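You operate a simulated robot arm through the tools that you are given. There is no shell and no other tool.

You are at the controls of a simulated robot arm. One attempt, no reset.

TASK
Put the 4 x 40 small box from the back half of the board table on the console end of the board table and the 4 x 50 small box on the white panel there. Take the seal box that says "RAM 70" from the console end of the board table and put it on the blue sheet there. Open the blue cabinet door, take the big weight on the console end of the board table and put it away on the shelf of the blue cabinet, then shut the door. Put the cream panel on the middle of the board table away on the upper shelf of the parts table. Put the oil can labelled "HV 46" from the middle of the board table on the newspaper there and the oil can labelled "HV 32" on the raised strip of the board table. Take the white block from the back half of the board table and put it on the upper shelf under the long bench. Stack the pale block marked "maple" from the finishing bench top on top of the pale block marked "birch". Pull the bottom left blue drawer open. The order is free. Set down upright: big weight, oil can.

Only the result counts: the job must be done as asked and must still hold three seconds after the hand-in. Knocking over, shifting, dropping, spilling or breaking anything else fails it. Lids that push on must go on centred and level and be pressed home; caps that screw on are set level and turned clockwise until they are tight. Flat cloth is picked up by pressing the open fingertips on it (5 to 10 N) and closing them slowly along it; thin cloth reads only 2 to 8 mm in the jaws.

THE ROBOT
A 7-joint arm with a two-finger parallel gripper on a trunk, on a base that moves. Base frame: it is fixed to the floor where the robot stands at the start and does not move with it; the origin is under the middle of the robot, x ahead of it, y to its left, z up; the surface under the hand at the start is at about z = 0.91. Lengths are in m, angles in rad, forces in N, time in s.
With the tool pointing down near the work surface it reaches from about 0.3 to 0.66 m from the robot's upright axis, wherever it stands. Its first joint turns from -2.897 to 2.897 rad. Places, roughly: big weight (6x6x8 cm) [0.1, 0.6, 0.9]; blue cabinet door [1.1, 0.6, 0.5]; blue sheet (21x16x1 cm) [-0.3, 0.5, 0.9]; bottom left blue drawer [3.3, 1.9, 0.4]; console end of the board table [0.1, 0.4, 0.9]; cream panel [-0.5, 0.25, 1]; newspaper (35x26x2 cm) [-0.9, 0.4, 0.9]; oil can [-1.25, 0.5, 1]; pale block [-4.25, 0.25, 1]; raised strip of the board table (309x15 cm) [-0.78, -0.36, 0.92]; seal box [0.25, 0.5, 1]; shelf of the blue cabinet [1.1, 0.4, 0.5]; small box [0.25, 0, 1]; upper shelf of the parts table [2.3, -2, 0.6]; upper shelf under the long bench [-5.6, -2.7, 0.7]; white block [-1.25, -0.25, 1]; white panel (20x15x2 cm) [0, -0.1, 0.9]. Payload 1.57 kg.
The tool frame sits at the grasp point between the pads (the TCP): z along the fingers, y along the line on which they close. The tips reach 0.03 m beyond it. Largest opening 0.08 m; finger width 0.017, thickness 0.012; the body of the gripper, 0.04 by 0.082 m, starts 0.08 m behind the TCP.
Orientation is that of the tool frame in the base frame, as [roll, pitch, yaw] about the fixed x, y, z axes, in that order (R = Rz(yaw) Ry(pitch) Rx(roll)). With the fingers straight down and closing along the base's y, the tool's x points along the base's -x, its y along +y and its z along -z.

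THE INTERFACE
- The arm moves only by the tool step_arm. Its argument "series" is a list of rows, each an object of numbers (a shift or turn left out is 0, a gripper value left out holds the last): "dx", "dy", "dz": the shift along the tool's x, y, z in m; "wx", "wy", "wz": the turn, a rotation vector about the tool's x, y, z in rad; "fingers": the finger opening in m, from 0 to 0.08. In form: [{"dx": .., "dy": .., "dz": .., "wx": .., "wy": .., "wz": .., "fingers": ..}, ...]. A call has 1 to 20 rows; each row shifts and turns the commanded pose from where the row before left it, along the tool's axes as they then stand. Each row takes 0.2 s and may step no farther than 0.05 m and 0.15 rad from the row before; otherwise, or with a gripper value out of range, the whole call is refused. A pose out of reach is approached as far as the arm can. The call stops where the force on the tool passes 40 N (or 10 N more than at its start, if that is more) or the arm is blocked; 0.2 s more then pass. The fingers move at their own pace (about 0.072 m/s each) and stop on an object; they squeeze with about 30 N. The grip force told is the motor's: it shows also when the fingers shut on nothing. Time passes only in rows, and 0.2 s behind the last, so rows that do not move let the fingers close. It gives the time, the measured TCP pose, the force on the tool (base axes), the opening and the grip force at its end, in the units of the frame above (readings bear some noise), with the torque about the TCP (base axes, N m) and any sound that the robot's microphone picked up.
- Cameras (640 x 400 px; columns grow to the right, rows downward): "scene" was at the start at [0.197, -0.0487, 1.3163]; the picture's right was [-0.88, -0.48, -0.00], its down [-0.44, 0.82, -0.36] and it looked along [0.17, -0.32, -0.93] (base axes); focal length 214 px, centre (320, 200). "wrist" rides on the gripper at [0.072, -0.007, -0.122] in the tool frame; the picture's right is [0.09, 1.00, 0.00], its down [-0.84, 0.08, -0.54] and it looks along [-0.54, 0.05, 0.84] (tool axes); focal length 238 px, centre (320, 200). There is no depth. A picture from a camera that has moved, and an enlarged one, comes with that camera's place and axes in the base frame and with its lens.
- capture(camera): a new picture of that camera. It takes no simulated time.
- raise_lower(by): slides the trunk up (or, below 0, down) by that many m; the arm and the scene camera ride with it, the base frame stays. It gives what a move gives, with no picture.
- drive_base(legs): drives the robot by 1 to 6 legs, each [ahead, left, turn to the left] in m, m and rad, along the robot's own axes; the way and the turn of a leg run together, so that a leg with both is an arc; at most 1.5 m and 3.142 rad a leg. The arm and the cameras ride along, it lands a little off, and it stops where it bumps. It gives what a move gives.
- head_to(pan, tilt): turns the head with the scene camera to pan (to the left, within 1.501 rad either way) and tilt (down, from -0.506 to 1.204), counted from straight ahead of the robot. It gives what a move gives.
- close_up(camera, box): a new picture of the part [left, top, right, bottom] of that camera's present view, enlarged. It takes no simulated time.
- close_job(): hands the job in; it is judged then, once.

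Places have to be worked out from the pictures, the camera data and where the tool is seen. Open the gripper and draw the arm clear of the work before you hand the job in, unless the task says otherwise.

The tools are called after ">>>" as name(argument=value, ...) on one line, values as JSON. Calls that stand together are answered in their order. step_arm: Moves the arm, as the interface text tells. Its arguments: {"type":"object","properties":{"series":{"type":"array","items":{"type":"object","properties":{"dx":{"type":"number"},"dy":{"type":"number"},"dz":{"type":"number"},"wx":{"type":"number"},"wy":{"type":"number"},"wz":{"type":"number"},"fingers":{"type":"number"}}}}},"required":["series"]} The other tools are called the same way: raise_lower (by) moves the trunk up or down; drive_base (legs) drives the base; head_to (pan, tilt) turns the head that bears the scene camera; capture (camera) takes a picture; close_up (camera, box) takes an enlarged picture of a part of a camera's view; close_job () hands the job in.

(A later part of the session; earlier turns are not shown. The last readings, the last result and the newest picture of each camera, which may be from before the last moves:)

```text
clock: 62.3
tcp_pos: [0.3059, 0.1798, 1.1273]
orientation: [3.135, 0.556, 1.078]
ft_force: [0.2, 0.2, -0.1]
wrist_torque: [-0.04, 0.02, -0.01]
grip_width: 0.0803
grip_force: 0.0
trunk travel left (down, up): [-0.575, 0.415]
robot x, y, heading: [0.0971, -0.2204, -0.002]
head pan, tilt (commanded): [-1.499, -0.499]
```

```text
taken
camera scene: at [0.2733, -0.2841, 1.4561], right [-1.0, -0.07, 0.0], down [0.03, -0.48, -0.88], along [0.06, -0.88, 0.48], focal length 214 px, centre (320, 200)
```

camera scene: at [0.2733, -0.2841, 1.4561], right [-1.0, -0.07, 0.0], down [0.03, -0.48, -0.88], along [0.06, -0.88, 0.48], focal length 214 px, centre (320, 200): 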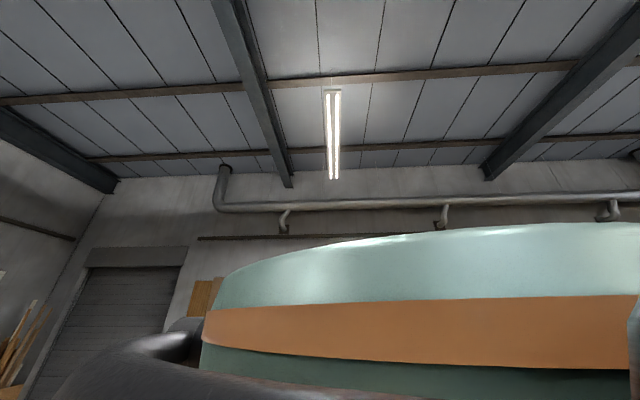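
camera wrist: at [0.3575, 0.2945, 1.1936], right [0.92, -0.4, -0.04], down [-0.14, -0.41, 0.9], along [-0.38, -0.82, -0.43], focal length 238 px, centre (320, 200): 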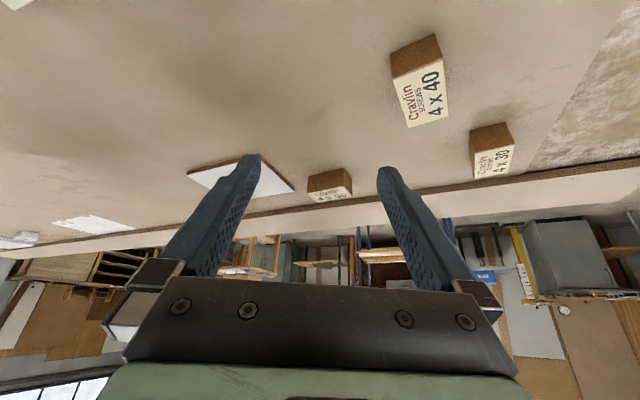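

There is a large teal/orange thing right at head height on the -y side. I drive back a little and look again to see whether it is fixed in the room or part of the robot.

>>> drive_base(legs=[[-0.1, 0.22, 0]])

>>> head_to(pan=-1.5, tilt=-0.1)

>>> capture(camera="scene")

>>> head_to(pan=-0.9, tilt=0.1)

>>> capture(camera="scene")

```text
clock: 64.1
tcp_pos: [0.2063, 0.4006, 1.1265]
orientation: [3.137, 0.557, 1.081]
ft_force: [-0.6, -0.1, -0.2]
wrist_torque: [0.0, 0.02, 0.04]
grip_width: 0.0799
grip_force: 0.1
trunk travel left (down, up): [-0.575, 0.415]
robot x, y, heading: [-0.0017, 0.0026, -0.003]
head pan, tilt (commanded): [-1.499, -0.499]
```

```text
clock: 65.0
tcp_pos: [0.2067, 0.4003, 1.1266]
orientation: [3.139, 0.554, 1.081]
ft_force: [-0.6, 0.1, -0.4]
wrist_torque: [0.0, -0.03, 0.01]
grip_width: 0.0801
grip_force: 0.1
trunk travel left (down, up): [-0.575, 0.415]
robot x, y, heading: [0.0024, 0.003, -0.006]
head pan, tilt (commanded): [-1.499, -0.099]
```

```text
taken
camera scene: at [0.176, -0.0839, 1.425], right [-1.0, -0.07, 0.0], down [0.01, -0.1, -0.99], along [0.07, -0.99, 0.1], focal length 214 px, centre (320, 200)
```

scene: 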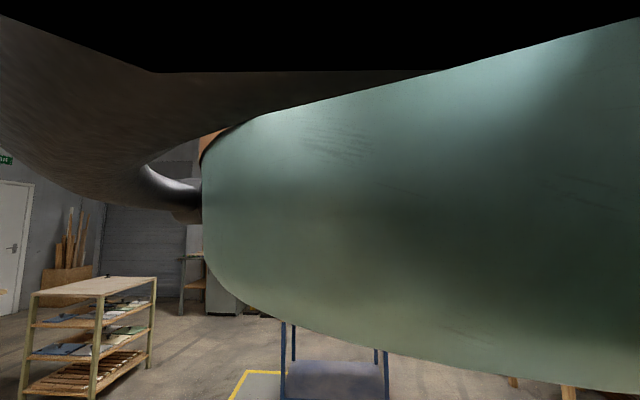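

```text
clock: 66.0
tcp_pos: [0.2059, 0.3998, 1.1266]
orientation: [3.136, 0.554, 1.08]
ft_force: [0.1, 0.3, -0.1]
wrist_torque: [0.03, -0.01, 0.01]
grip_width: 0.0801
grip_force: 0.0
trunk travel left (down, up): [-0.575, 0.415]
robot x, y, heading: [-0.0011, 0.0028, -0.002]
head pan, tilt (commanded): [-0.901, 0.099]
```

```text
taken
camera scene: at [0.2269, -0.0695, 1.4071], right [-0.79, -0.62, 0.0], down [-0.06, 0.08, -1.0], along [0.62, -0.78, -0.1], focal length 214 px, centre (320, 200)
```

scene: 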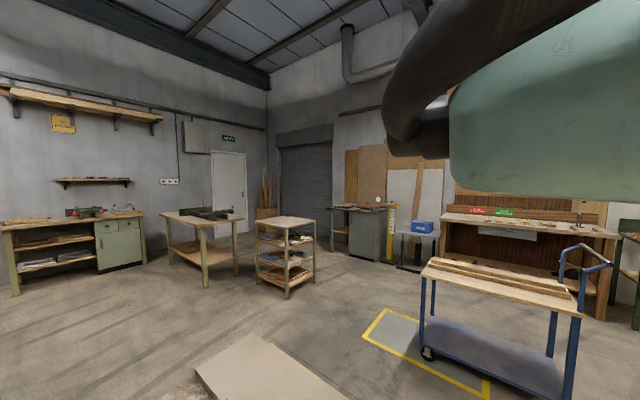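

The teal housing rides with the robot (part of its body). I tilt the wrist camera up further to view the robot's own trunk and what is above it.

>>> step_arm(series=[{"wy": -0.14}, {"wy": -0.14}, {"wy": -0.14}, {"wy": -0.14}, {"wy": -0.14}, {}])

>>> capture(camera="wrist")

```text
clock: 67.4
tcp_pos: [0.1626, 0.2551, 1.0514]
orientation: [3.128, 1.253, 1.069]
ft_force: [-0.1, -0.4, -0.3]
wrist_torque: [0.02, 0.01, -0.01]
grip_width: 0.0799
grip_force: 0.1
out of reach, approached as far as the arm can: row 1, 2, 3, 4, 5
trunk travel left (down, up): [-0.575, 0.415]
robot x, y, heading: [-0.0025, 0.0029, 0.001]
head pan, tilt (commanded): [-0.901, 0.099]
```

```text
taken
camera wrist: at [0.2203, 0.3814, 1.0214], right [0.89, -0.44, -0.08], down [0.18, 0.19, 0.96], along [-0.41, -0.88, 0.25], focal length 238 px, centre (320, 200)
```

wrist: 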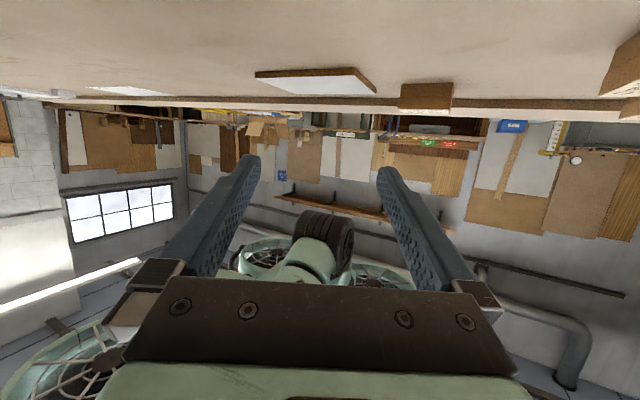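

Now it's clear: the robot is a hovering platform with ducted fans, the arm slung beneath. I bring the hand back out and upright before testing the drive again.

>>> step_arm(series=[{"dz": -0.03}, {"dz": -0.03}, {"dz": -0.03}, {"dz": -0.03}, {"dz": -0.03}, {"wy": 0.139}, {"wy": 0.139}, {"wy": 0.139}, {"wy": 0.139}, {"wy": 0.139}, {"wy": 0.139}, {"wy": 0.139}, {"wy": 0.139}, {"wy": 0.139}, {}])

```text
clock: 70.6
tcp_pos: [0.1821, 0.2531, 1.0454]
orientation: [3.136, 0.001, 1.084]
ft_force: [0.7, 0.8, 1.0]
wrist_torque: [-0.01, 0.01, -0.02]
grip_width: 0.08
grip_force: 0.2
out of reach, approached as far as the arm can: row 1, 2, 3, 4, 5
trunk travel left (down, up): [-0.575, 0.415]
robot x, y, heading: [-0.0044, 0.0014, -0.005]
head pan, tilt (commanded): [-0.901, 0.099]
```

>>> step_arm(series=[{"dx": 0.0314, "dy": -0.0121, "dz": -0.015}, {"dx": 0.0314, "dy": -0.0121, "dz": -0.015}, {"dx": 0.0314, "dy": -0.0121, "dz": -0.015}, {"dx": 0.0314, "dy": -0.0121, "dz": -0.015}, {"dx": 0.0314, "dy": -0.0121, "dz": -0.015}, {"wz": -0.122}, {"wz": -0.122}, {"wz": -0.122}, {"wz": -0.122}, {}])

>>> head_to(pan=1.2, tilt=0.6)

>>> drive_base(legs=[[0.19, 0, 0]])

>>> drive_base(legs=[[0, -0.2, 0]])

```text
clock: 72.8
tcp_pos: [0.2022, 0.4216, 1.1199]
orientation: [3.14, 0.004, 1.572]
ft_force: [-0.1, 0.1, 0.0]
wrist_torque: [-0.01, -0.01, 0.01]
grip_width: 0.08
grip_force: 0.1
trunk travel left (down, up): [-0.575, 0.415]
robot x, y, heading: [-0.0009, -0.0001, -0.008]
head pan, tilt (commanded): [-0.901, 0.099]
```

```text
clock: 74.8
tcp_pos: [0.2023, 0.4209, 1.1202]
orientation: [3.139, 0.003, 1.571]
ft_force: [-0.7, -0.2, -0.3]
wrist_torque: [0.0, 0.02, 0.02]
grip_width: 0.0798
grip_force: 0.0
trunk travel left (down, up): [-0.575, 0.415]
robot x, y, heading: [0.0024, 0.0039, -0.003]
head pan, tilt (commanded): [1.201, 0.6]
```

```text
clock: 76.3
tcp_pos: [0.3917, 0.4216, 1.1186]
orientation: [3.141, 0.005, 1.572]
ft_force: [-0.5, 0.1, 0.4]
wrist_torque: [-0.03, 0.02, -0.02]
grip_width: 0.0803
grip_force: 0.1
trunk travel left (down, up): [-0.575, 0.415]
robot x, y, heading: [0.1882, 0.0022, -0.002]
head pan, tilt (commanded): [1.201, 0.6]
```

```text
clock: 77.8
tcp_pos: [0.3647, 0.2491, 1.1196]
orientation: [3.139, 0.008, 1.566]
ft_force: [-0.1, -0.5, 0.0]
wrist_torque: [-0.01, -0.03, -0.01]
grip_width: 0.0797
grip_force: 0.1
trunk travel left (down, up): [-0.575, 0.415]
robot x, y, heading: [0.1608, -0.1652, -0.009]
head pan, tilt (commanded): [1.201, 0.6]
stopped in leg 1: the robot was blocked; the commanded pose is now the measured one
```

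Blocked again at (0.16, -0.165) with a sideways slide. I back off and probe whether the same happens farther toward -x, watching the side with the camera.

>>> drive_base(legs=[[-0.26, 0.1, 0]])

>>> drive_base(legs=[[0, -0.2, 0]])

>>> capture(camera="scene")

```text
clock: 79.8
tcp_pos: [0.1057, 0.3491, 1.1199]
orientation: [3.138, 0.006, 1.564]
ft_force: [-0.3, -0.1, 0.0]
wrist_torque: [0.05, -0.01, 0.03]
grip_width: 0.0798
grip_force: 0.1
trunk travel left (down, up): [-0.575, 0.415]
robot x, y, heading: [-0.1001, -0.0686, -0.004]
head pan, tilt (commanded): [1.201, 0.6]
```

```text
clock: 81.4
tcp_pos: [0.104, 0.1511, 1.1199]
orientation: [3.14, 0.006, 1.564]
ft_force: [0.8, -0.3, -0.2]
wrist_torque: [-0.01, -0.03, -0.04]
grip_width: 0.0798
grip_force: 0.1
trunk travel left (down, up): [-0.575, 0.415]
robot x, y, heading: [-0.1038, -0.265, -0.005]
head pan, tilt (commanded): [1.201, 0.6]
```

```text
taken
camera scene: at [0.1019, -0.1849, 1.3609], right [0.93, -0.37, 0.0], down [-0.21, -0.52, -0.83], along [0.31, 0.77, -0.56], focal length 214 px, centre (320, 200)
```

scene: 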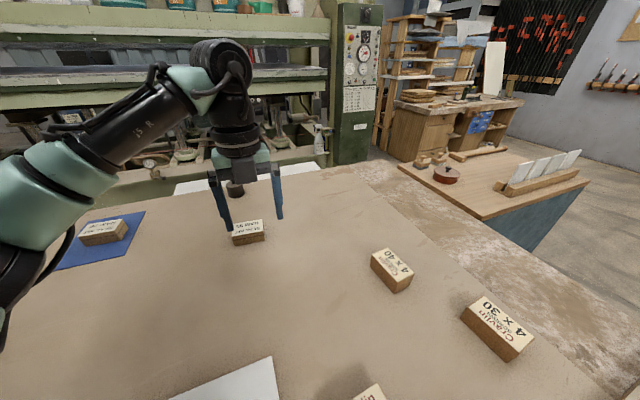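

Here it moves freely to y = -0.265. I look up and forward-right for an overhead obstacle.

>>> head_to(pan=-0.3, tilt=-0.45)

>>> capture(camera="scene")

>>> head_to(pan=-0.9, tilt=0.4)

>>> capture(camera="scene")

```text
clock: 83.0
tcp_pos: [0.1045, 0.1514, 1.119]
orientation: [3.139, 0.007, 1.563]
ft_force: [-0.4, 0.5, 0.5]
wrist_torque: [-0.02, 0.02, 0.01]
grip_width: 0.0799
grip_force: 0.0
trunk travel left (down, up): [-0.575, 0.415]
robot x, y, heading: [-0.101, -0.2649, -0.01]
head pan, tilt (commanded): [-0.3, -0.45]
```

```text
taken
camera scene: at [0.1361, -0.2877, 1.4527], right [-0.3, -0.95, 0.0], down [0.41, -0.13, -0.9], along [0.86, -0.27, 0.43], focal length 214 px, centre (320, 200)
```

scene: 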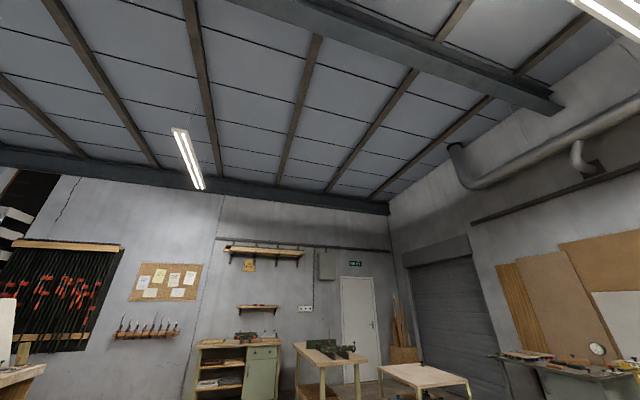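

```text
clock: 84.2
tcp_pos: [0.1046, 0.1501, 1.1191]
orientation: [3.139, 0.007, 1.562]
ft_force: [-0.1, 0.5, -0.9]
wrist_torque: [0.01, 0.04, -0.02]
grip_width: 0.08
grip_force: 0.1
trunk travel left (down, up): [-0.575, 0.415]
robot x, y, heading: [-0.1014, -0.2656, -0.01]
head pan, tilt (commanded): [-0.901, 0.4]
```

```text
taken
camera scene: at [0.1262, -0.3394, 1.3792], right [-0.79, -0.61, 0.0], down [-0.24, 0.31, -0.92], along [0.57, -0.73, -0.39], focal length 214 px, centre (320, 200)
```

scene: 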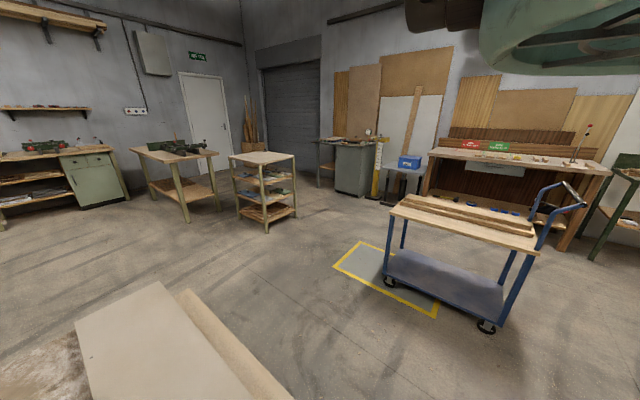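

No obstacle overhead. I check whether the 4 x 50 box under the blocked position is still where it was (in case something low touched it).

>>> head_to(pan=0.3, tilt=1.2)

>>> capture(camera="scene")

>>> capture(camera="wrist")

```text
clock: 85.6
tcp_pos: [0.104, 0.1514, 1.1192]
orientation: [3.139, 0.007, 1.563]
ft_force: [-0.4, 0.2, 0.6]
wrist_torque: [-0.01, 0.02, -0.01]
grip_width: 0.0797
grip_force: 0.0
trunk travel left (down, up): [-0.575, 0.415]
robot x, y, heading: [-0.1021, -0.2638, -0.014]
head pan, tilt (commanded): [0.3, 1.201]
```

```text
taken
camera scene: at [0.1229, -0.2503, 1.3163], right [0.29, -0.96, 0.0], down [-0.89, -0.27, -0.36], along [0.35, 0.1, -0.93], focal length 214 px, centre (320, 200)
```

scene: 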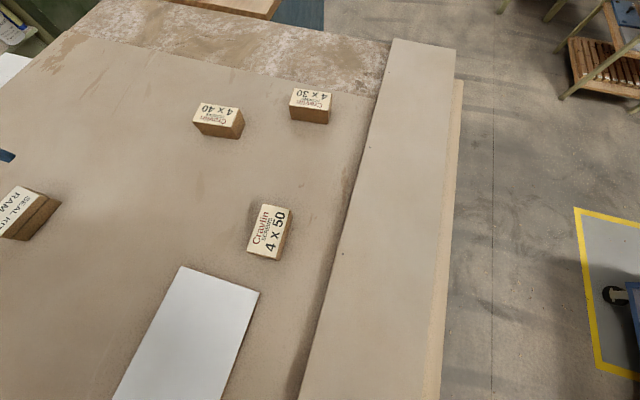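

```text
taken
camera wrist: at [0.0971, 0.2247, 1.2415], right [1.0, 0.09, 0.0], down [0.07, -0.83, 0.55], along [0.05, -0.55, -0.84], focal length 238 px, centre (320, 200)
```

wrist: 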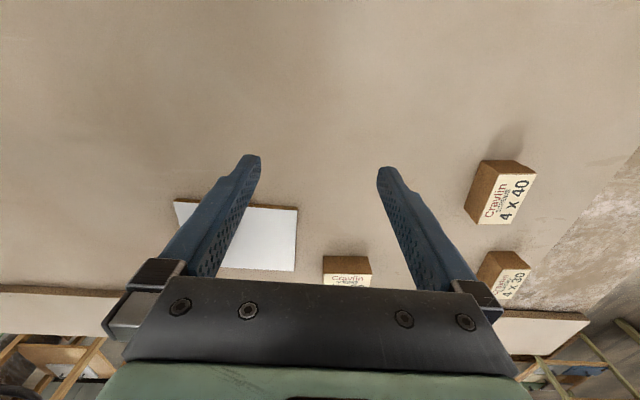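

Nothing was displaced. I test whether the block depends on height: raise the trunk 0.25 m and try the same direction again.

>>> raise_lower(by=0.25)

>>> drive_base(legs=[[0.29, 0.0, 0]])

>>> capture(camera="scene")

```text
clock: 88.2
tcp_pos: [0.1038, 0.1517, 1.3694]
orientation: [3.14, 0.007, 1.564]
ft_force: [-0.4, -0.7, -0.9]
wrist_torque: [0.01, 0.02, 0.0]
grip_width: 0.0799
grip_force: 0.0
trunk travel left (down, up): [-0.825, 0.165]
robot x, y, heading: [-0.1008, -0.2644, -0.005]
head pan, tilt (commanded): [0.3, 1.201]
```

```text
clock: 89.7
tcp_pos: [0.2808, 0.15, 1.3688]
orientation: [-3.141, 0.007, 1.561]
ft_force: [0.7, -1.1, 0.3]
wrist_torque: [0.0, 0.06, 0.05]
grip_width: 0.0798
grip_force: 0.1
trunk travel left (down, up): [-0.825, 0.165]
robot x, y, heading: [0.0712, -0.2662, -0.007]
head pan, tilt (commanded): [0.3, 1.201]
stopped in leg 1: the robot was blocked; the commanded pose is now the measured one
```

```text
taken
camera scene: at [0.2993, -0.2516, 1.5654], right [0.29, -0.96, 0.0], down [-0.89, -0.27, -0.36], along [0.34, 0.1, -0.93], focal length 214 px, centre (320, 200)
```

scene: 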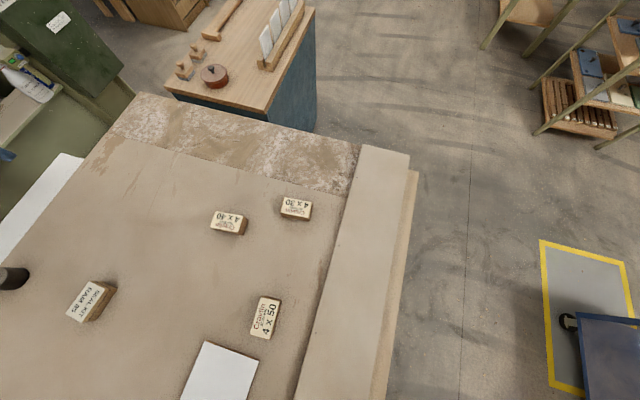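

The base itself is blocked regardless of arm height – contact points fit an obstacle near (0.27, -0.35). I'll avoid that spot: go back to about (-0.03, 0.1) and turn the robot to face -y, so its left side (where the arm is) points to +x.

>>> drive_base(legs=[[-0.1, 0.3, 0], [0, 0, -1.571]])

>>> capture(camera="wrist")

>>> capture(camera="scene")

```text
clock: 95.7
tcp_pos: [0.3901, -0.1755, 1.3688]
orientation: [3.141, 0.007, -0.01]
ft_force: [0.0, -0.2, -0.7]
wrist_torque: [-0.02, -0.01, 0.02]
grip_width: 0.0799
grip_force: 0.0
trunk travel left (down, up): [-0.825, 0.165]
robot x, y, heading: [-0.0237, 0.0315, -1.587]
head pan, tilt (commanded): [0.3, 1.201]
```

```text
taken
camera wrist: at [0.4617, -0.1683, 1.4914], right [0.08, -1.0, 0.0], down [-0.83, -0.07, 0.55], along [-0.55, -0.05, -0.84], focal length 238 px, centre (320, 200)
```

wrist: 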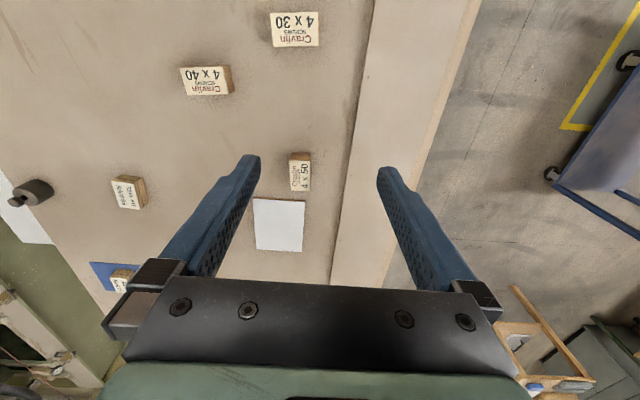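

```text
taken
camera scene: at [-0.0122, -0.191, 1.5663], right [-0.96, -0.28, 0.0], down [-0.27, 0.89, -0.36], along [0.1, -0.35, -0.93], focal length 214 px, centre (320, 200)
```

scene: 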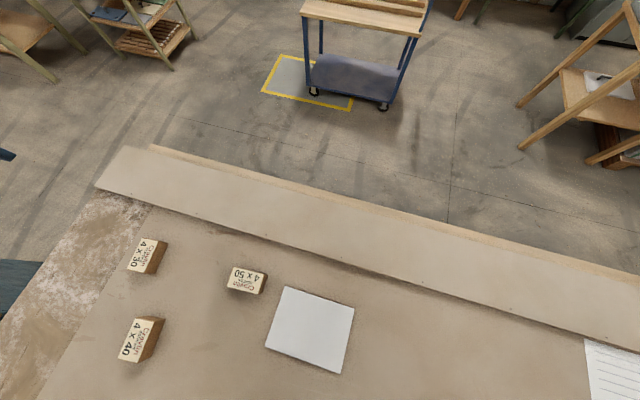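

Rotation works. The 4 x 40 top is at about (0.378, 0.07). I turn the tool by up to 90° so it closes along x, in stages, watching for reach limits.

>>> step_arm(series=[{"wz": 0.13}, {"wz": 0.13}, {"wz": 0.13}, {"wz": 0.13}, {"wz": 0.13}, {"wz": 0.13}, {}])

>>> step_arm(series=[{"wz": 0.13}, {"wz": 0.13}, {"wz": 0.13}, {"wz": 0.13}, {"wz": 0.13}, {"wz": 0.13}, {}])

```text
clock: 97.2
tcp_pos: [0.3898, -0.1754, 1.3697]
orientation: [3.133, 0.004, -0.793]
ft_force: [0.0, 1.4, -0.9]
wrist_torque: [0.0, -0.02, 0.01]
grip_width: 0.08
grip_force: 0.1
trunk travel left (down, up): [-0.825, 0.165]
robot x, y, heading: [-0.0236, 0.0327, -1.585]
head pan, tilt (commanded): [0.3, 1.201]
```

```text
clock: 98.8
tcp_pos: [0.3907, -0.1746, 1.3707]
orientation: [3.135, 0.003, -1.051]
ft_force: [0.2, 0.4, 0.2]
wrist_torque: [0.0, -0.01, -0.01]
grip_width: 0.0801
grip_force: 0.1
out of reach, approached as far as the arm can: row 3, 4, 5, 6
trunk travel left (down, up): [-0.825, 0.165]
robot x, y, heading: [-0.0232, 0.0356, -1.583]
head pan, tilt (commanded): [0.3, 1.201]
```

The tool-turn limit lies on that side; turning the opposite way (to the orientation the arm had at the start relative to the robot) should be fine. I turn back by about 2.6 rad in steps.

>>> step_arm(series=[{"wz": -0.145}, {"wz": -0.145}, {"wz": -0.145}, {"wz": -0.145}, {"wz": -0.145}, {"wz": -0.145}, {"wz": -0.145}, {"wz": -0.145}, {"wz": -0.145}, {"wz": -0.145}, {}])

>>> step_arm(series=[{"wz": -0.145}, {"wz": -0.145}, {"wz": -0.145}, {"wz": -0.145}, {"wz": -0.145}, {"wz": -0.145}, {"wz": -0.145}, {"wz": -0.145}, {}])

```text
clock: 101.2
tcp_pos: [0.389, -0.175, 1.3691]
orientation: [3.14, 0.007, 0.402]
ft_force: [-0.6, 0.4, -0.6]
wrist_torque: [0.02, 0.02, -0.02]
grip_width: 0.0799
grip_force: 0.0
trunk travel left (down, up): [-0.825, 0.165]
robot x, y, heading: [-0.0237, 0.0326, -1.583]
head pan, tilt (commanded): [0.3, 1.201]
```

```text
clock: 103.2
tcp_pos: [0.3899, -0.1744, 1.3699]
orientation: [-3.135, 0.002, 1.562]
ft_force: [0.3, 0.0, -0.4]
wrist_torque: [0.02, 0.0, -0.01]
grip_width: 0.08
grip_force: 0.0
trunk travel left (down, up): [-0.825, 0.165]
robot x, y, heading: [-0.0258, 0.0317, -1.581]
head pan, tilt (commanded): [0.3, 1.201]
```

Good. Now I shift the hand toward +y with the arm, move the base a little, and lower the trunk to bring the hand over the 4 x 40 box.

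>>> step_arm(series=[{"dx": 0.03}, {"dx": 0.03}, {"dx": 0.03}, {"dx": 0.03}, {"dx": 0.03}, {}])

>>> drive_base(legs=[[-0.09, 0.0, 0]])

>>> raise_lower(by=-0.25)

>>> capture(camera="wrist")

```text
clock: 104.7
tcp_pos: [0.3904, -0.0248, 1.3688]
orientation: [-3.134, 0.001, 1.559]
ft_force: [0.4, -0.9, -0.2]
wrist_torque: [0.0, 0.01, 0.0]
grip_width: 0.0799
grip_force: 0.0
trunk travel left (down, up): [-0.825, 0.165]
robot x, y, heading: [-0.0267, 0.031, -1.582]
head pan, tilt (commanded): [0.3, 1.201]
```

```text
clock: 105.8
tcp_pos: [0.3917, 0.0644, 1.3688]
orientation: [-3.135, 0.002, 1.559]
ft_force: [1.0, -0.3, 0.6]
wrist_torque: [0.01, -0.04, 0.01]
grip_width: 0.0798
grip_force: 0.1
trunk travel left (down, up): [-0.825, 0.165]
robot x, y, heading: [-0.0241, 0.1212, -1.584]
head pan, tilt (commanded): [0.3, 1.201]
```

```text
clock: 108.3
tcp_pos: [0.3919, 0.0642, 1.119]
orientation: [-3.135, 0.002, 1.562]
ft_force: [1.0, -0.1, -0.5]
wrist_torque: [-0.01, 0.0, 0.01]
grip_width: 0.0798
grip_force: 0.0
trunk travel left (down, up): [-0.575, 0.415]
robot x, y, heading: [-0.0266, 0.1218, -1.584]
head pan, tilt (commanded): [0.3, 1.201]
```

```text
taken
camera wrist: at [0.3857, 0.1375, 1.2414], right [1.0, 0.08, -0.01], down [0.07, -0.84, 0.54], along [0.04, -0.54, -0.84], focal length 238 px, centre (320, 200)
```

wrist: 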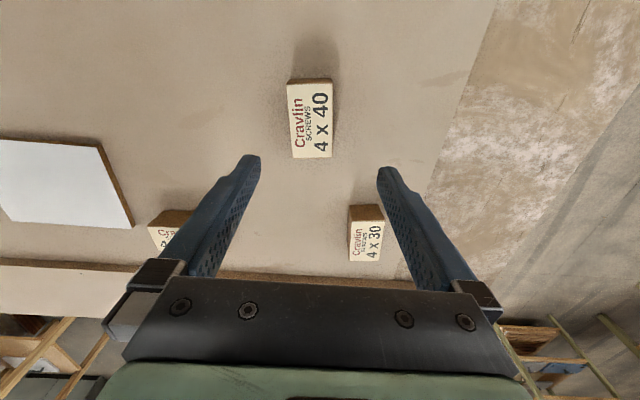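

The 4 x 40 box centre is at about (0.379, 0.059), turned about 6°. I align, descend part way and re-check.

>>> step_arm(series=[{"dx": -0.005, "dy": -0.0128, "wz": -0.11}, {"dz": 0.04}, {"dz": 0.04}, {}])

>>> capture(camera="wrist")

```text
clock: 109.3
tcp_pos: [0.3787, 0.0603, 1.0384]
orientation: [-3.134, 0.002, 1.67]
ft_force: [0.8, 0.1, -0.2]
wrist_torque: [0.03, 0.05, -0.01]
grip_width: 0.0796
grip_force: 0.0
trunk travel left (down, up): [-0.575, 0.415]
robot x, y, heading: [-0.0239, 0.1233, -1.584]
head pan, tilt (commanded): [0.3, 1.201]
```

```text
taken
camera wrist: at [0.3647, 0.1319, 1.1613], right [0.98, 0.19, -0.01], down [0.16, -0.82, 0.54], along [0.1, -0.53, -0.84], focal length 238 px, centre (320, 200)
```

wrist: 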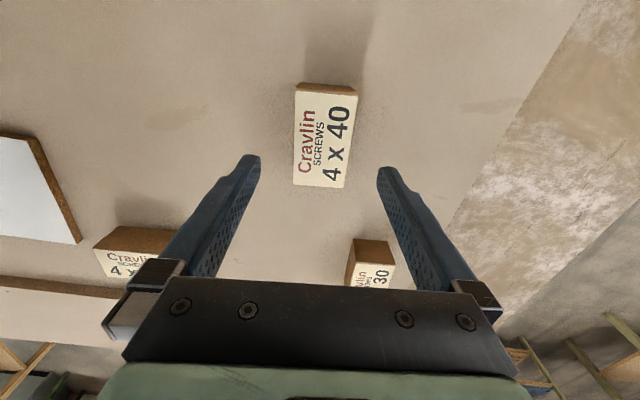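

Well aligned. I descend the rest and close on the box.

>>> step_arm(series=[{"dz": 0.03}, {"dz": 0.03}, {"dz": 0.024}, {}, {"fingers": 0.03}, {"fingers": 0.03}, {"fingers": 0.03}, {"fingers": 0.03}])

```text
clock: 111.1
tcp_pos: [0.3775, 0.0601, 0.9558]
orientation: [-3.134, 0.0, 1.671]
ft_force: [0.6, 0.4, 0.6]
wrist_torque: [-0.02, -0.1, 0.0]
grip_width: 0.0517
grip_force: 30.6
trunk travel left (down, up): [-0.575, 0.415]
robot x, y, heading: [-0.029, 0.1246, -1.582]
head pan, tilt (commanded): [0.3, 1.201]
```

Gripped (5.17 cm). I lift, turn the robot back to heading 0 and drive so the box comes over the free spot near (0.2, 0.45) on the console end.

>>> step_arm(series=[{"dz": -0.03}, {"dz": -0.045}, {"dz": -0.045}, {"dz": -0.03}, {}])

>>> raise_lower(by=0.1)

>>> drive_base(legs=[[0, 0, 1.583], [0.164, -0.078, 0]])

>>> head_to(pan=1.4, tilt=0.9)

>>> capture(camera="scene")

>>> capture(camera="wrist")

```text
clock: 112.3
tcp_pos: [0.3793, 0.0595, 1.1055]
orientation: [-3.134, 0.001, 1.671]
ft_force: [0.2, 0.1, -3.9]
wrist_torque: [0.06, 0.0, 0.0]
grip_width: 0.0516
grip_force: 30.0
trunk travel left (down, up): [-0.575, 0.415]
robot x, y, heading: [-0.022, 0.1205, -1.583]
head pan, tilt (commanded): [0.3, 1.201]
```

```text
clock: 113.7
tcp_pos: [0.3804, 0.0605, 1.2053]
orientation: [-3.133, 0.002, 1.67]
ft_force: [-1.3, -0.2, -3.8]
wrist_torque: [0.01, 0.01, 0.01]
grip_width: 0.0516
grip_force: 30.0
trunk travel left (down, up): [-0.675, 0.315]
robot x, y, heading: [-0.0268, 0.1214, -1.581]
head pan, tilt (commanded): [0.3, 1.201]
```

```text
clock: 119.0
tcp_pos: [0.1966, 0.4474, 1.2047]
orientation: [-3.135, 0.002, -3.037]
ft_force: [0.0, -0.7, -3.7]
wrist_torque: [0.01, 0.04, 0.01]
grip_width: 0.0518
grip_force: 30.2
trunk travel left (down, up): [-0.675, 0.315]
robot x, y, heading: [0.1374, 0.0409, -0.01]
head pan, tilt (commanded): [0.3, 1.201]
```

```text
clock: 120.3
tcp_pos: [0.1972, 0.4473, 1.2049]
orientation: [-3.135, 0.002, -3.037]
ft_force: [0.3, -0.8, -3.3]
wrist_torque: [-0.01, -0.02, 0.0]
grip_width: 0.0519
grip_force: 29.7
trunk travel left (down, up): [-0.675, 0.315]
robot x, y, heading: [0.1382, 0.0455, -0.006]
head pan, tilt (commanded): [1.4, 0.901]
```

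```text
taken
camera scene: at [0.3208, 0.117, 1.436], right [0.98, -0.18, 0.0], down [-0.14, -0.77, -0.62], along [0.11, 0.61, -0.78], focal length 214 px, centre (320, 200)
```

scene: 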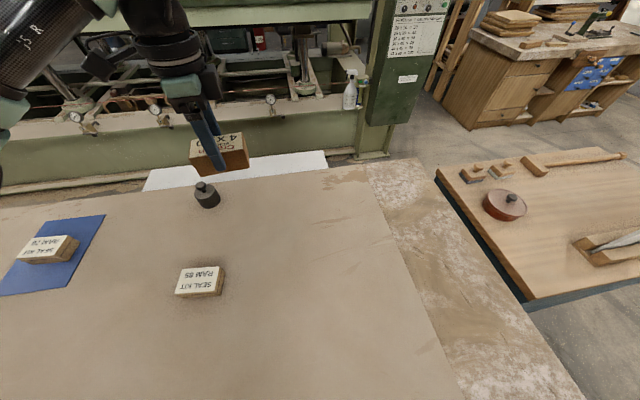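

```text
taken
camera wrist: at [0.1259, 0.4353, 1.3268], right [-0.2, 0.98, -0.01], down [0.82, 0.17, 0.54], along [0.53, 0.1, -0.84], focal length 238 px, centre (320, 200)
```

wrist: 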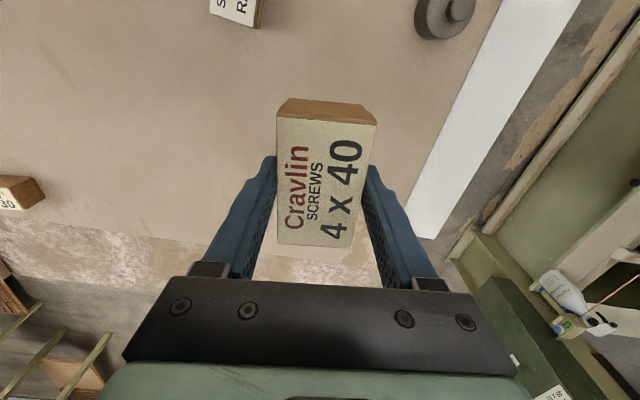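

The spot below is clear of RAM 85 (0.075, 0.32) and the weight (0.06, 0.57). I lower the trunk and then the box to just above the table.

>>> raise_lower(by=-0.1)

>>> step_arm(series=[{"dz": 0.045}, {"dz": 0.045}, {"dz": 0.04}, {"dz": 0.013}, {}])

>>> step_arm(series=[{"dz": 0.003}, {}])

>>> step_arm(series=[{"dz": 0.002}, {}])

```text
clock: 121.7
tcp_pos: [0.1969, 0.4478, 1.1048]
orientation: [-3.134, 0.003, -3.036]
ft_force: [0.5, -0.1, -3.8]
wrist_torque: [0.01, 0.03, 0.0]
grip_width: 0.0515
grip_force: 29.9
trunk travel left (down, up): [-0.575, 0.415]
robot x, y, heading: [0.1354, 0.0464, -0.009]
head pan, tilt (commanded): [1.4, 0.901]
```

```text
clock: 122.9
tcp_pos: [0.1981, 0.4466, 0.961]
orientation: [-3.136, 0.001, -3.037]
ft_force: [0.0, -0.7, -3.8]
wrist_torque: [0.04, 0.01, -0.01]
grip_width: 0.0517
grip_force: 29.8
trunk travel left (down, up): [-0.575, 0.415]
robot x, y, heading: [0.1359, 0.0448, -0.007]
head pan, tilt (commanded): [1.4, 0.901]
```

```text
clock: 123.5
tcp_pos: [0.198, 0.4483, 0.957]
orientation: [-3.135, 0.001, -3.036]
ft_force: [-0.1, -0.5, -4.9]
wrist_torque: [0.03, 0.04, -0.01]
grip_width: 0.0513
grip_force: 30.1
trunk travel left (down, up): [-0.575, 0.415]
robot x, y, heading: [0.1369, 0.0436, -0.011]
head pan, tilt (commanded): [1.4, 0.901]
```

```text
clock: 124.1
tcp_pos: [0.1975, 0.4477, 0.9568]
orientation: [-3.134, 0.002, -3.037]
ft_force: [0.8, 0.7, -4.3]
wrist_torque: [-0.01, 0.01, 0.02]
grip_width: 0.0517
grip_force: 30.2
trunk travel left (down, up): [-0.575, 0.415]
robot x, y, heading: [0.1351, 0.0394, -0.008]
head pan, tilt (commanded): [1.4, 0.901]
```

>>> step_arm(series=[{"dz": 0.002}, {}])

>>> step_arm(series=[{"dz": 0.002}, {}])

```text
clock: 124.7
tcp_pos: [0.1975, 0.4473, 0.9559]
orientation: [-3.137, 0.0, -3.037]
ft_force: [0.5, 1.4, 6.3]
wrist_torque: [0.28, 0.23, -0.05]
grip_width: 0.0518
grip_force: 30.3
trunk travel left (down, up): [-0.575, 0.415]
robot x, y, heading: [0.1339, 0.0473, -0.007]
head pan, tilt (commanded): [1.4, 0.901]
```

```text
clock: 125.3
tcp_pos: [0.1978, 0.4465, 0.9535]
orientation: [-3.139, 0.004, -3.036]
ft_force: [1.3, 6.3, 27.7]
wrist_torque: [0.25, 0.01, -0.07]
grip_width: 0.0511
grip_force: 30.3
trunk travel left (down, up): [-0.575, 0.415]
robot x, y, heading: [0.139, 0.0431, -0.01]
head pan, tilt (commanded): [1.4, 0.901]
```

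The box is down firmly. I release and rise.

>>> step_arm(series=[{"dz": -0.001, "fingers": 0.06}, {"fingers": 0.08}, {}, {"dz": -0.03}, {"dz": -0.045}, {"dz": -0.045}, {"dz": -0.045}, {}])

>>> capture(camera="wrist")

```text
clock: 127.1
tcp_pos: [0.1972, 0.4484, 1.1191]
orientation: [-3.136, 0.002, -3.037]
ft_force: [0.5, -0.5, -0.2]
wrist_torque: [-0.03, 0.01, -0.03]
grip_width: 0.0802
grip_force: 0.0
trunk travel left (down, up): [-0.575, 0.415]
robot x, y, heading: [0.1378, 0.0403, -0.009]
head pan, tilt (commanded): [1.4, 0.901]
```

```text
taken
camera wrist: at [0.1248, 0.4358, 1.242], right [-0.2, 0.98, -0.01], down [0.82, 0.17, 0.54], along [0.53, 0.1, -0.84], focal length 238 px, centre (320, 200)
```

wrist: 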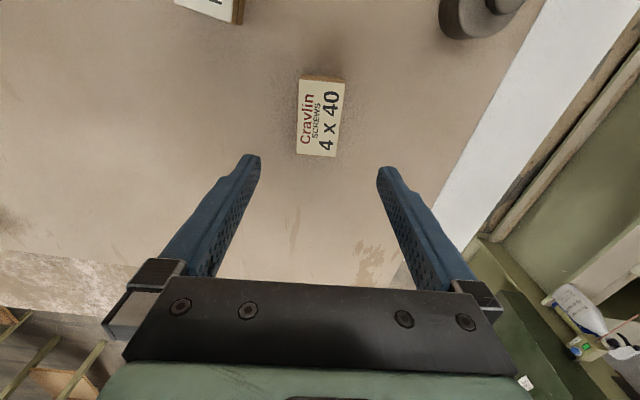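

4 x 40 is placed. For the 4 x 50 box I'll work from the -x side: turn the robot to face -y, rotate the tool so it closes along y, and drive so the hand is above (0.18, -0.14).

>>> drive_base(legs=[[0, 0, -1.562], [0.12, -0.36, 0]])

>>> step_arm(series=[{"wz": 0.14}, {"wz": 0.14}, {"wz": 0.14}, {"wz": 0.14}, {"wz": 0.14}, {"wz": 0.14}, {"wz": 0.14}, {"wz": 0.14}, {"wz": 0.14}, {"wz": 0.14}, {"wz": 0.14}, {"wz": 0.14}, {}])

>>> capture(camera="wrist")

```text
clock: 133.3
tcp_pos: [0.1836, -0.1321, 1.1197]
orientation: [-3.134, 0.002, 1.68]
ft_force: [0.0, -0.9, -1.5]
wrist_torque: [0.0, -0.02, 0.0]
grip_width: 0.0797
grip_force: 0.1
trunk travel left (down, up): [-0.575, 0.415]
robot x, y, heading: [-0.2212, -0.0767, -1.571]
head pan, tilt (commanded): [1.4, 0.901]
```

```text
clock: 136.1
tcp_pos: [0.1835, -0.1334, 1.1198]
orientation: [3.14, 0.006, -0.001]
ft_force: [-0.2, -0.3, 0.6]
wrist_torque: [0.02, 0.01, -0.02]
grip_width: 0.0802
grip_force: 0.0
trunk travel left (down, up): [-0.575, 0.415]
robot x, y, heading: [-0.2205, -0.0735, -1.566]
head pan, tilt (commanded): [1.4, 0.901]
```

```text
taken
camera wrist: at [0.2554, -0.1251, 1.2416], right [0.09, -1.0, 0.0], down [-0.83, -0.08, 0.55], along [-0.55, -0.05, -0.84], focal length 238 px, centre (320, 200)
```

wrist: 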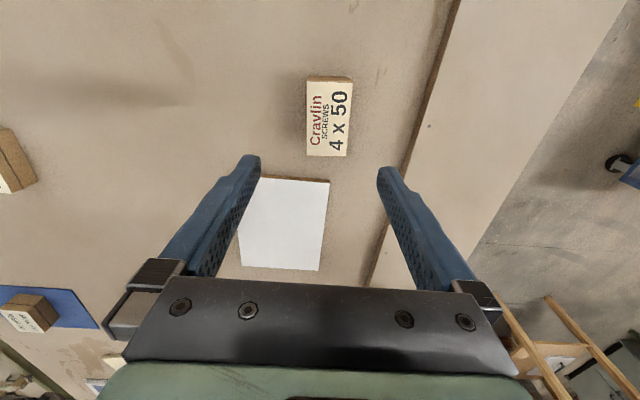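

The 4 x 50 box centre is at (0.176, -0.142), turned about 3.6°. I align, descend and grip.

>>> step_arm(series=[{"dx": -0.0075, "dy": 0.0086, "wz": -0.063}, {"dz": 0.04}, {"dz": 0.04}, {"dz": 0.04}, {"dz": 0.03}, {"dz": 0.014}, {}])

>>> capture(camera="wrist")

```text
clock: 137.7
tcp_pos: [0.1739, -0.1403, 0.956]
orientation: [3.139, 0.007, 0.065]
ft_force: [0.0, -0.1, 0.7]
wrist_torque: [0.02, 0.04, 0.0]
grip_width: 0.0801
grip_force: 0.1
trunk travel left (down, up): [-0.575, 0.415]
robot x, y, heading: [-0.2224, -0.0751, -1.568]
head pan, tilt (commanded): [1.4, 0.901]
```

```text
taken
camera wrist: at [0.2462, -0.129, 1.0777], right [0.16, -0.99, 0.0], down [-0.83, -0.13, 0.55], along [-0.54, -0.09, -0.84], focal length 238 px, centre (320, 200)
```

wrist: 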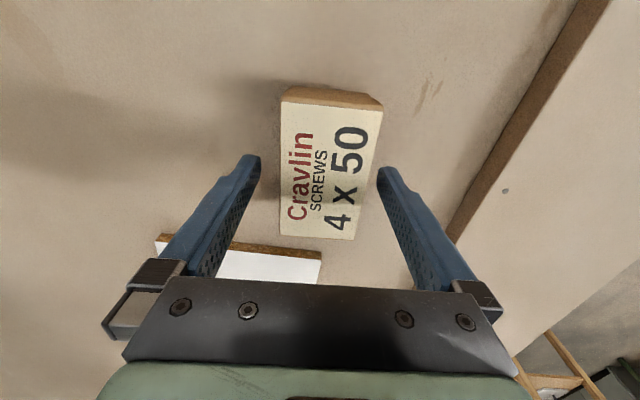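

>>> step_arm(series=[{"dx": 0.004}, {"fingers": 0.03}, {"fingers": 0.03}, {"fingers": 0.03}, {"fingers": 0.03}, {"dz": -0.03}, {"dz": -0.04}, {"dz": -0.03}, {}])

```text
clock: 139.7
tcp_pos: [0.1792, -0.1418, 1.0568]
orientation: [3.139, 0.007, 0.067]
ft_force: [0.2, -0.1, -4.3]
wrist_torque: [0.0, 0.03, -0.02]
grip_width: 0.0515
grip_force: 30.1
trunk travel left (down, up): [-0.575, 0.415]
robot x, y, heading: [-0.2177, -0.0753, -1.575]
head pan, tilt (commanded): [1.4, 0.901]
```

Held. I drive the base so the box comes over the white panel centre (about (-0.016, -0.08)).

>>> drive_base(legs=[[-0.062, -0.195, 0]])

>>> capture(camera="wrist")

```text
clock: 141.3
tcp_pos: [-0.0176, -0.0806, 1.0556]
orientation: [3.14, 0.007, 0.062]
ft_force: [0.0, -0.6, -3.2]
wrist_torque: [0.0, 0.01, 0.0]
grip_width: 0.0518
grip_force: 29.5
trunk travel left (down, up): [-0.575, 0.415]
robot x, y, heading: [-0.4227, -0.0164, -1.572]
head pan, tilt (commanded): [1.4, 0.901]
```

```text
taken
camera wrist: at [0.0536, -0.068, 1.1772], right [0.16, -0.99, 0.0], down [-0.83, -0.13, 0.55], along [-0.54, -0.09, -0.84], focal length 238 px, centre (320, 200)
```

wrist: 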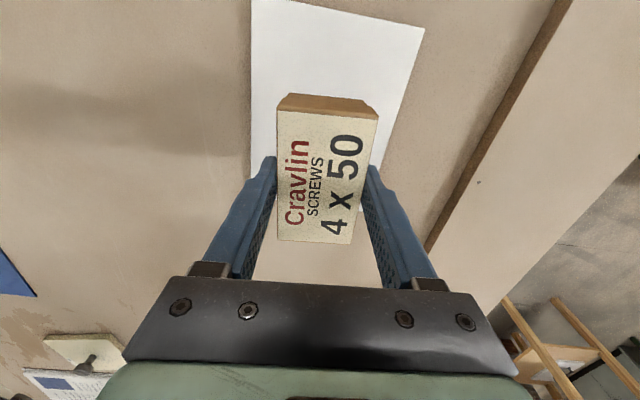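

The panel is centred below the box. I lower gently until contact.

>>> step_arm(series=[{"dz": 0.04}, {"dz": 0.03}, {}])

>>> step_arm(series=[{"dz": 0.004}, {}, {"dz": 0.003}, {}])

>>> step_arm(series=[{"dz": 0.003}, {}])

>>> step_arm(series=[{"dz": 0.002}, {}])

```text
clock: 142.1
tcp_pos: [-0.018, -0.0802, 0.9846]
orientation: [3.141, 0.007, 0.062]
ft_force: [-0.4, 0.3, -3.9]
wrist_torque: [0.01, 0.04, 0.01]
grip_width: 0.0517
grip_force: 30.2
trunk travel left (down, up): [-0.575, 0.415]
robot x, y, heading: [-0.4165, -0.0134, -1.576]
head pan, tilt (commanded): [1.4, 0.901]
```

```text
clock: 143.1
tcp_pos: [-0.0184, -0.0791, 0.9776]
orientation: [3.141, 0.007, 0.062]
ft_force: [1.0, -0.6, -3.6]
wrist_torque: [-0.03, -0.02, 0.02]
grip_width: 0.0517
grip_force: 29.8
trunk travel left (down, up): [-0.575, 0.415]
robot x, y, heading: [-0.4195, -0.0123, -1.569]
head pan, tilt (commanded): [1.4, 0.901]
```

```text
clock: 143.7
tcp_pos: [-0.019, -0.0805, 0.9749]
orientation: [3.141, 0.006, 0.062]
ft_force: [-0.5, 0.1, -3.3]
wrist_torque: [-0.02, 0.02, 0.0]
grip_width: 0.052
grip_force: 30.5
trunk travel left (down, up): [-0.575, 0.415]
robot x, y, heading: [-0.4226, -0.0144, -1.573]
head pan, tilt (commanded): [1.4, 0.901]
```

```text
clock: 144.3
tcp_pos: [-0.0171, -0.0812, 0.9732]
orientation: [3.141, 0.007, 0.062]
ft_force: [0.2, -1.2, -4.3]
wrist_torque: [0.0, -0.01, 0.01]
grip_width: 0.0517
grip_force: 30.2
trunk travel left (down, up): [-0.575, 0.415]
robot x, y, heading: [-0.4217, -0.0162, -1.571]
head pan, tilt (commanded): [1.4, 0.901]
```

>>> step_arm(series=[{"dz": 0.002}, {}])

>>> step_arm(series=[{"dz": 0.002}, {}])

>>> step_arm(series=[{"dz": 0.002}, {}])

```text
clock: 144.9
tcp_pos: [-0.0182, -0.0805, 0.9708]
orientation: [3.138, 0.008, 0.063]
ft_force: [-0.4, 0.6, -4.3]
wrist_torque: [0.0, -0.01, -0.02]
grip_width: 0.0518
grip_force: 29.2
trunk travel left (down, up): [-0.575, 0.415]
robot x, y, heading: [-0.4187, -0.0201, -1.572]
head pan, tilt (commanded): [1.4, 0.901]
```

```text
clock: 145.5
tcp_pos: [-0.017, -0.081, 0.9679]
orientation: [3.14, 0.006, 0.064]
ft_force: [-0.3, -0.2, -3.0]
wrist_torque: [0.01, -0.03, 0.0]
grip_width: 0.0518
grip_force: 29.8
trunk travel left (down, up): [-0.575, 0.415]
robot x, y, heading: [-0.4185, -0.0125, -1.573]
head pan, tilt (commanded): [1.4, 0.901]
```

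```text
clock: 146.1
tcp_pos: [-0.0184, -0.0807, 0.967]
orientation: [3.14, 0.005, 0.063]
ft_force: [1.9, -0.5, 5.0]
wrist_torque: [0.11, 0.32, 0.01]
grip_width: 0.0516
grip_force: 30.0
trunk travel left (down, up): [-0.575, 0.415]
robot x, y, heading: [-0.4182, -0.0148, -1.569]
head pan, tilt (commanded): [1.4, 0.901]
```

Contact at 0.967. Release and rise.

>>> step_arm(series=[{"fingers": 0.06}, {"fingers": 0.08}, {}, {"dz": -0.03}, {"dz": -0.045}, {"dz": -0.045}, {"dz": -0.035}, {}])

>>> capture(camera="wrist")

>>> head_to(pan=-1.4, tilt=0.7)

>>> capture(camera="scene")

```text
clock: 147.9
tcp_pos: [-0.0184, -0.08, 1.1233]
orientation: [3.139, 0.007, 0.063]
ft_force: [-0.1, -0.3, 0.3]
wrist_torque: [-0.01, 0.0, -0.03]
grip_width: 0.0801
grip_force: 0.1
trunk travel left (down, up): [-0.575, 0.415]
robot x, y, heading: [-0.4205, -0.0131, -1.576]
head pan, tilt (commanded): [1.4, 0.901]
```

```text
taken
camera wrist: at [0.0543, -0.0676, 1.2443], right [0.15, -0.99, 0.0], down [-0.83, -0.13, 0.55], along [-0.54, -0.09, -0.84], focal length 238 px, centre (320, 200)
```

wrist: 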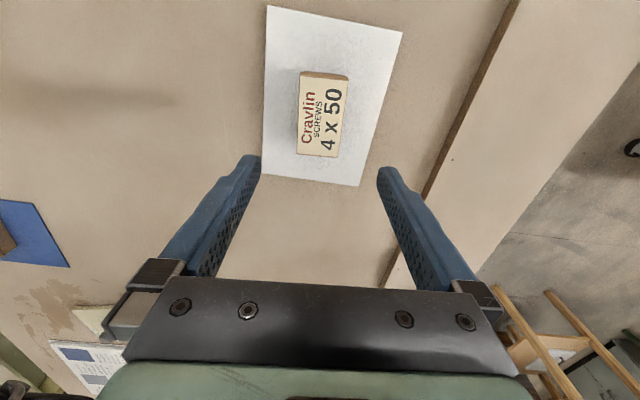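

```text
clock: 150.4
tcp_pos: [-0.0169, -0.0795, 1.1227]
orientation: [3.139, 0.007, 0.062]
ft_force: [0.8, -0.2, 1.3]
wrist_torque: [-0.01, 0.03, -0.01]
grip_width: 0.0799
grip_force: 0.1
trunk travel left (down, up): [-0.575, 0.415]
robot x, y, heading: [-0.4217, -0.0111, -1.573]
head pan, tilt (commanded): [-1.4, 0.7]
```

```text
taken
camera scene: at [-0.5025, -0.1984, 1.3522], right [-0.17, 0.99, 0.0], down [0.63, 0.11, -0.76], along [-0.75, -0.13, -0.64], focal length 214 px, centre (320, 200)
```

scene: 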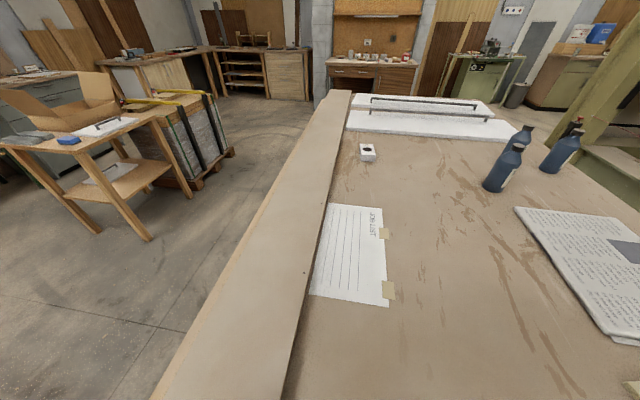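

4 x 50 is on the white panel. Looking along -x I see the white block, the job list, newspaper and three blue oil cans. I raise the trunk and move that way for a closer look.

>>> raise_lower(by=0.25)

>>> drive_base(legs=[[0, -0.45, 0]])

>>> head_to(pan=-1.5, tilt=0.8)

>>> capture(camera="scene")

>>> capture(camera="wrist")

```text
clock: 153.0
tcp_pos: [-0.017, -0.0801, 1.3714]
orientation: [3.141, 0.008, 0.062]
ft_force: [-0.8, -0.1, -0.1]
wrist_torque: [0.03, -0.02, -0.03]
grip_width: 0.08
grip_force: 0.1
trunk travel left (down, up): [-0.825, 0.165]
robot x, y, heading: [-0.4175, -0.0101, -1.568]
head pan, tilt (commanded): [-1.4, 0.7]
```

```text
clock: 155.7
tcp_pos: [-0.4695, -0.0786, 1.3714]
orientation: [3.14, 0.008, 0.062]
ft_force: [0.5, 0.0, 0.4]
wrist_torque: [0.01, -0.04, -0.01]
grip_width: 0.08
grip_force: 0.1
trunk travel left (down, up): [-0.825, 0.165]
robot x, y, heading: [-0.8669, -0.0115, -1.571]
head pan, tilt (commanded): [-1.4, 0.7]
```

```text
clock: 156.4
tcp_pos: [-0.4703, -0.0783, 1.3724]
orientation: [3.14, 0.007, 0.062]
ft_force: [-1.4, -0.1, 0.1]
wrist_torque: [0.01, 0.0, -0.01]
grip_width: 0.0798
grip_force: 0.1
trunk travel left (down, up): [-0.825, 0.165]
robot x, y, heading: [-0.8657, -0.0146, -1.572]
head pan, tilt (commanded): [-1.499, 0.799]
```

```text
taken
camera scene: at [-0.951, -0.1889, 1.594], right [-0.07, 1.0, 0.0], down [0.72, 0.05, -0.7], along [-0.7, -0.05, -0.72], focal length 214 px, centre (320, 200)
```

scene: 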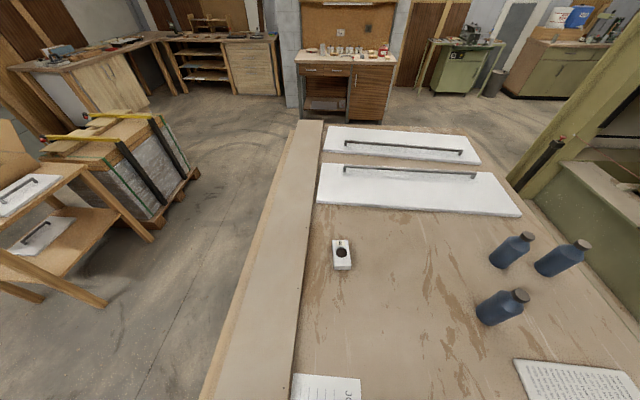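

```text
taken
camera wrist: at [-0.3974, -0.0667, 1.494], right [0.16, -0.99, 0.0], down [-0.83, -0.13, 0.55], along [-0.54, -0.09, -0.84], focal length 238 px, centre (320, 200)
```

wrist: 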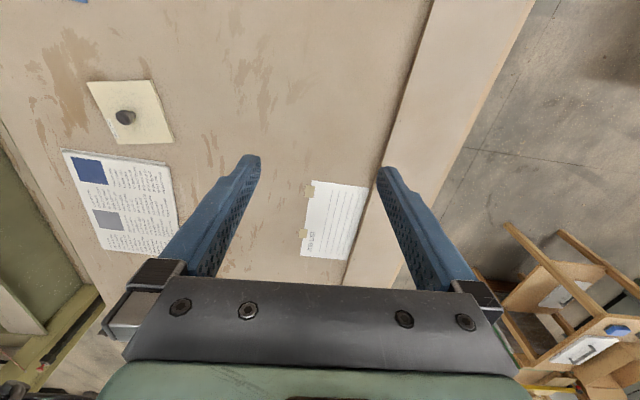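

I can see three oil cans, the white block, the cream panel with a central black knob (around (-0.60, 0.34)) and the newspaper. I zoom in on the oil cans to read labels.

>>> close_up(camera="scene", box=[460, 220, 600, 340])

>>> close_up(camera="scene", box=[310, 220, 400, 290])

```text
3.33 times, centred on (530, 280) of scene
camera zoom: at [-0.951, -0.1889, 1.594], right [-0.07, 1.0, 0.0], down [0.72, 0.05, -0.7], along [-0.7, -0.05, -0.72], focal length 715 px, centre (-380, -67)
```

zoom: 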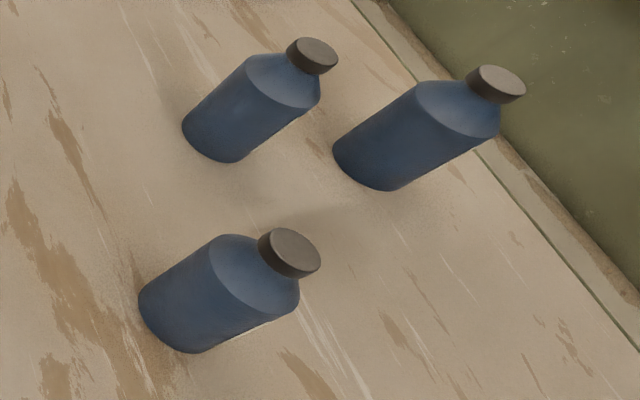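

```text
5.71 times, centred on (355, 255) of scene
camera zoom: at [-0.951, -0.1889, 1.594], right [-0.07, 1.0, 0.0], down [0.72, 0.05, -0.7], along [-0.7, -0.05, -0.72], focal length 1226 px, centre (120, -114)
```

zoom: 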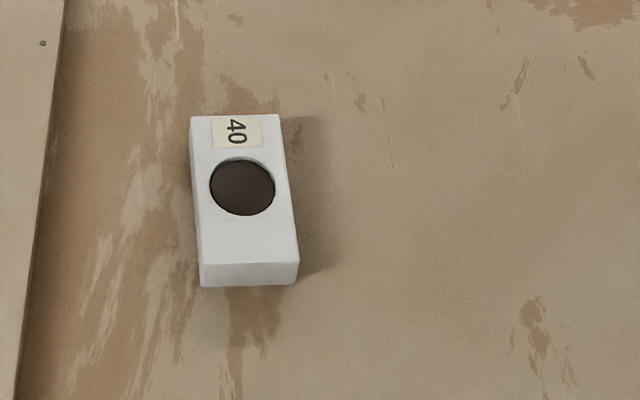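

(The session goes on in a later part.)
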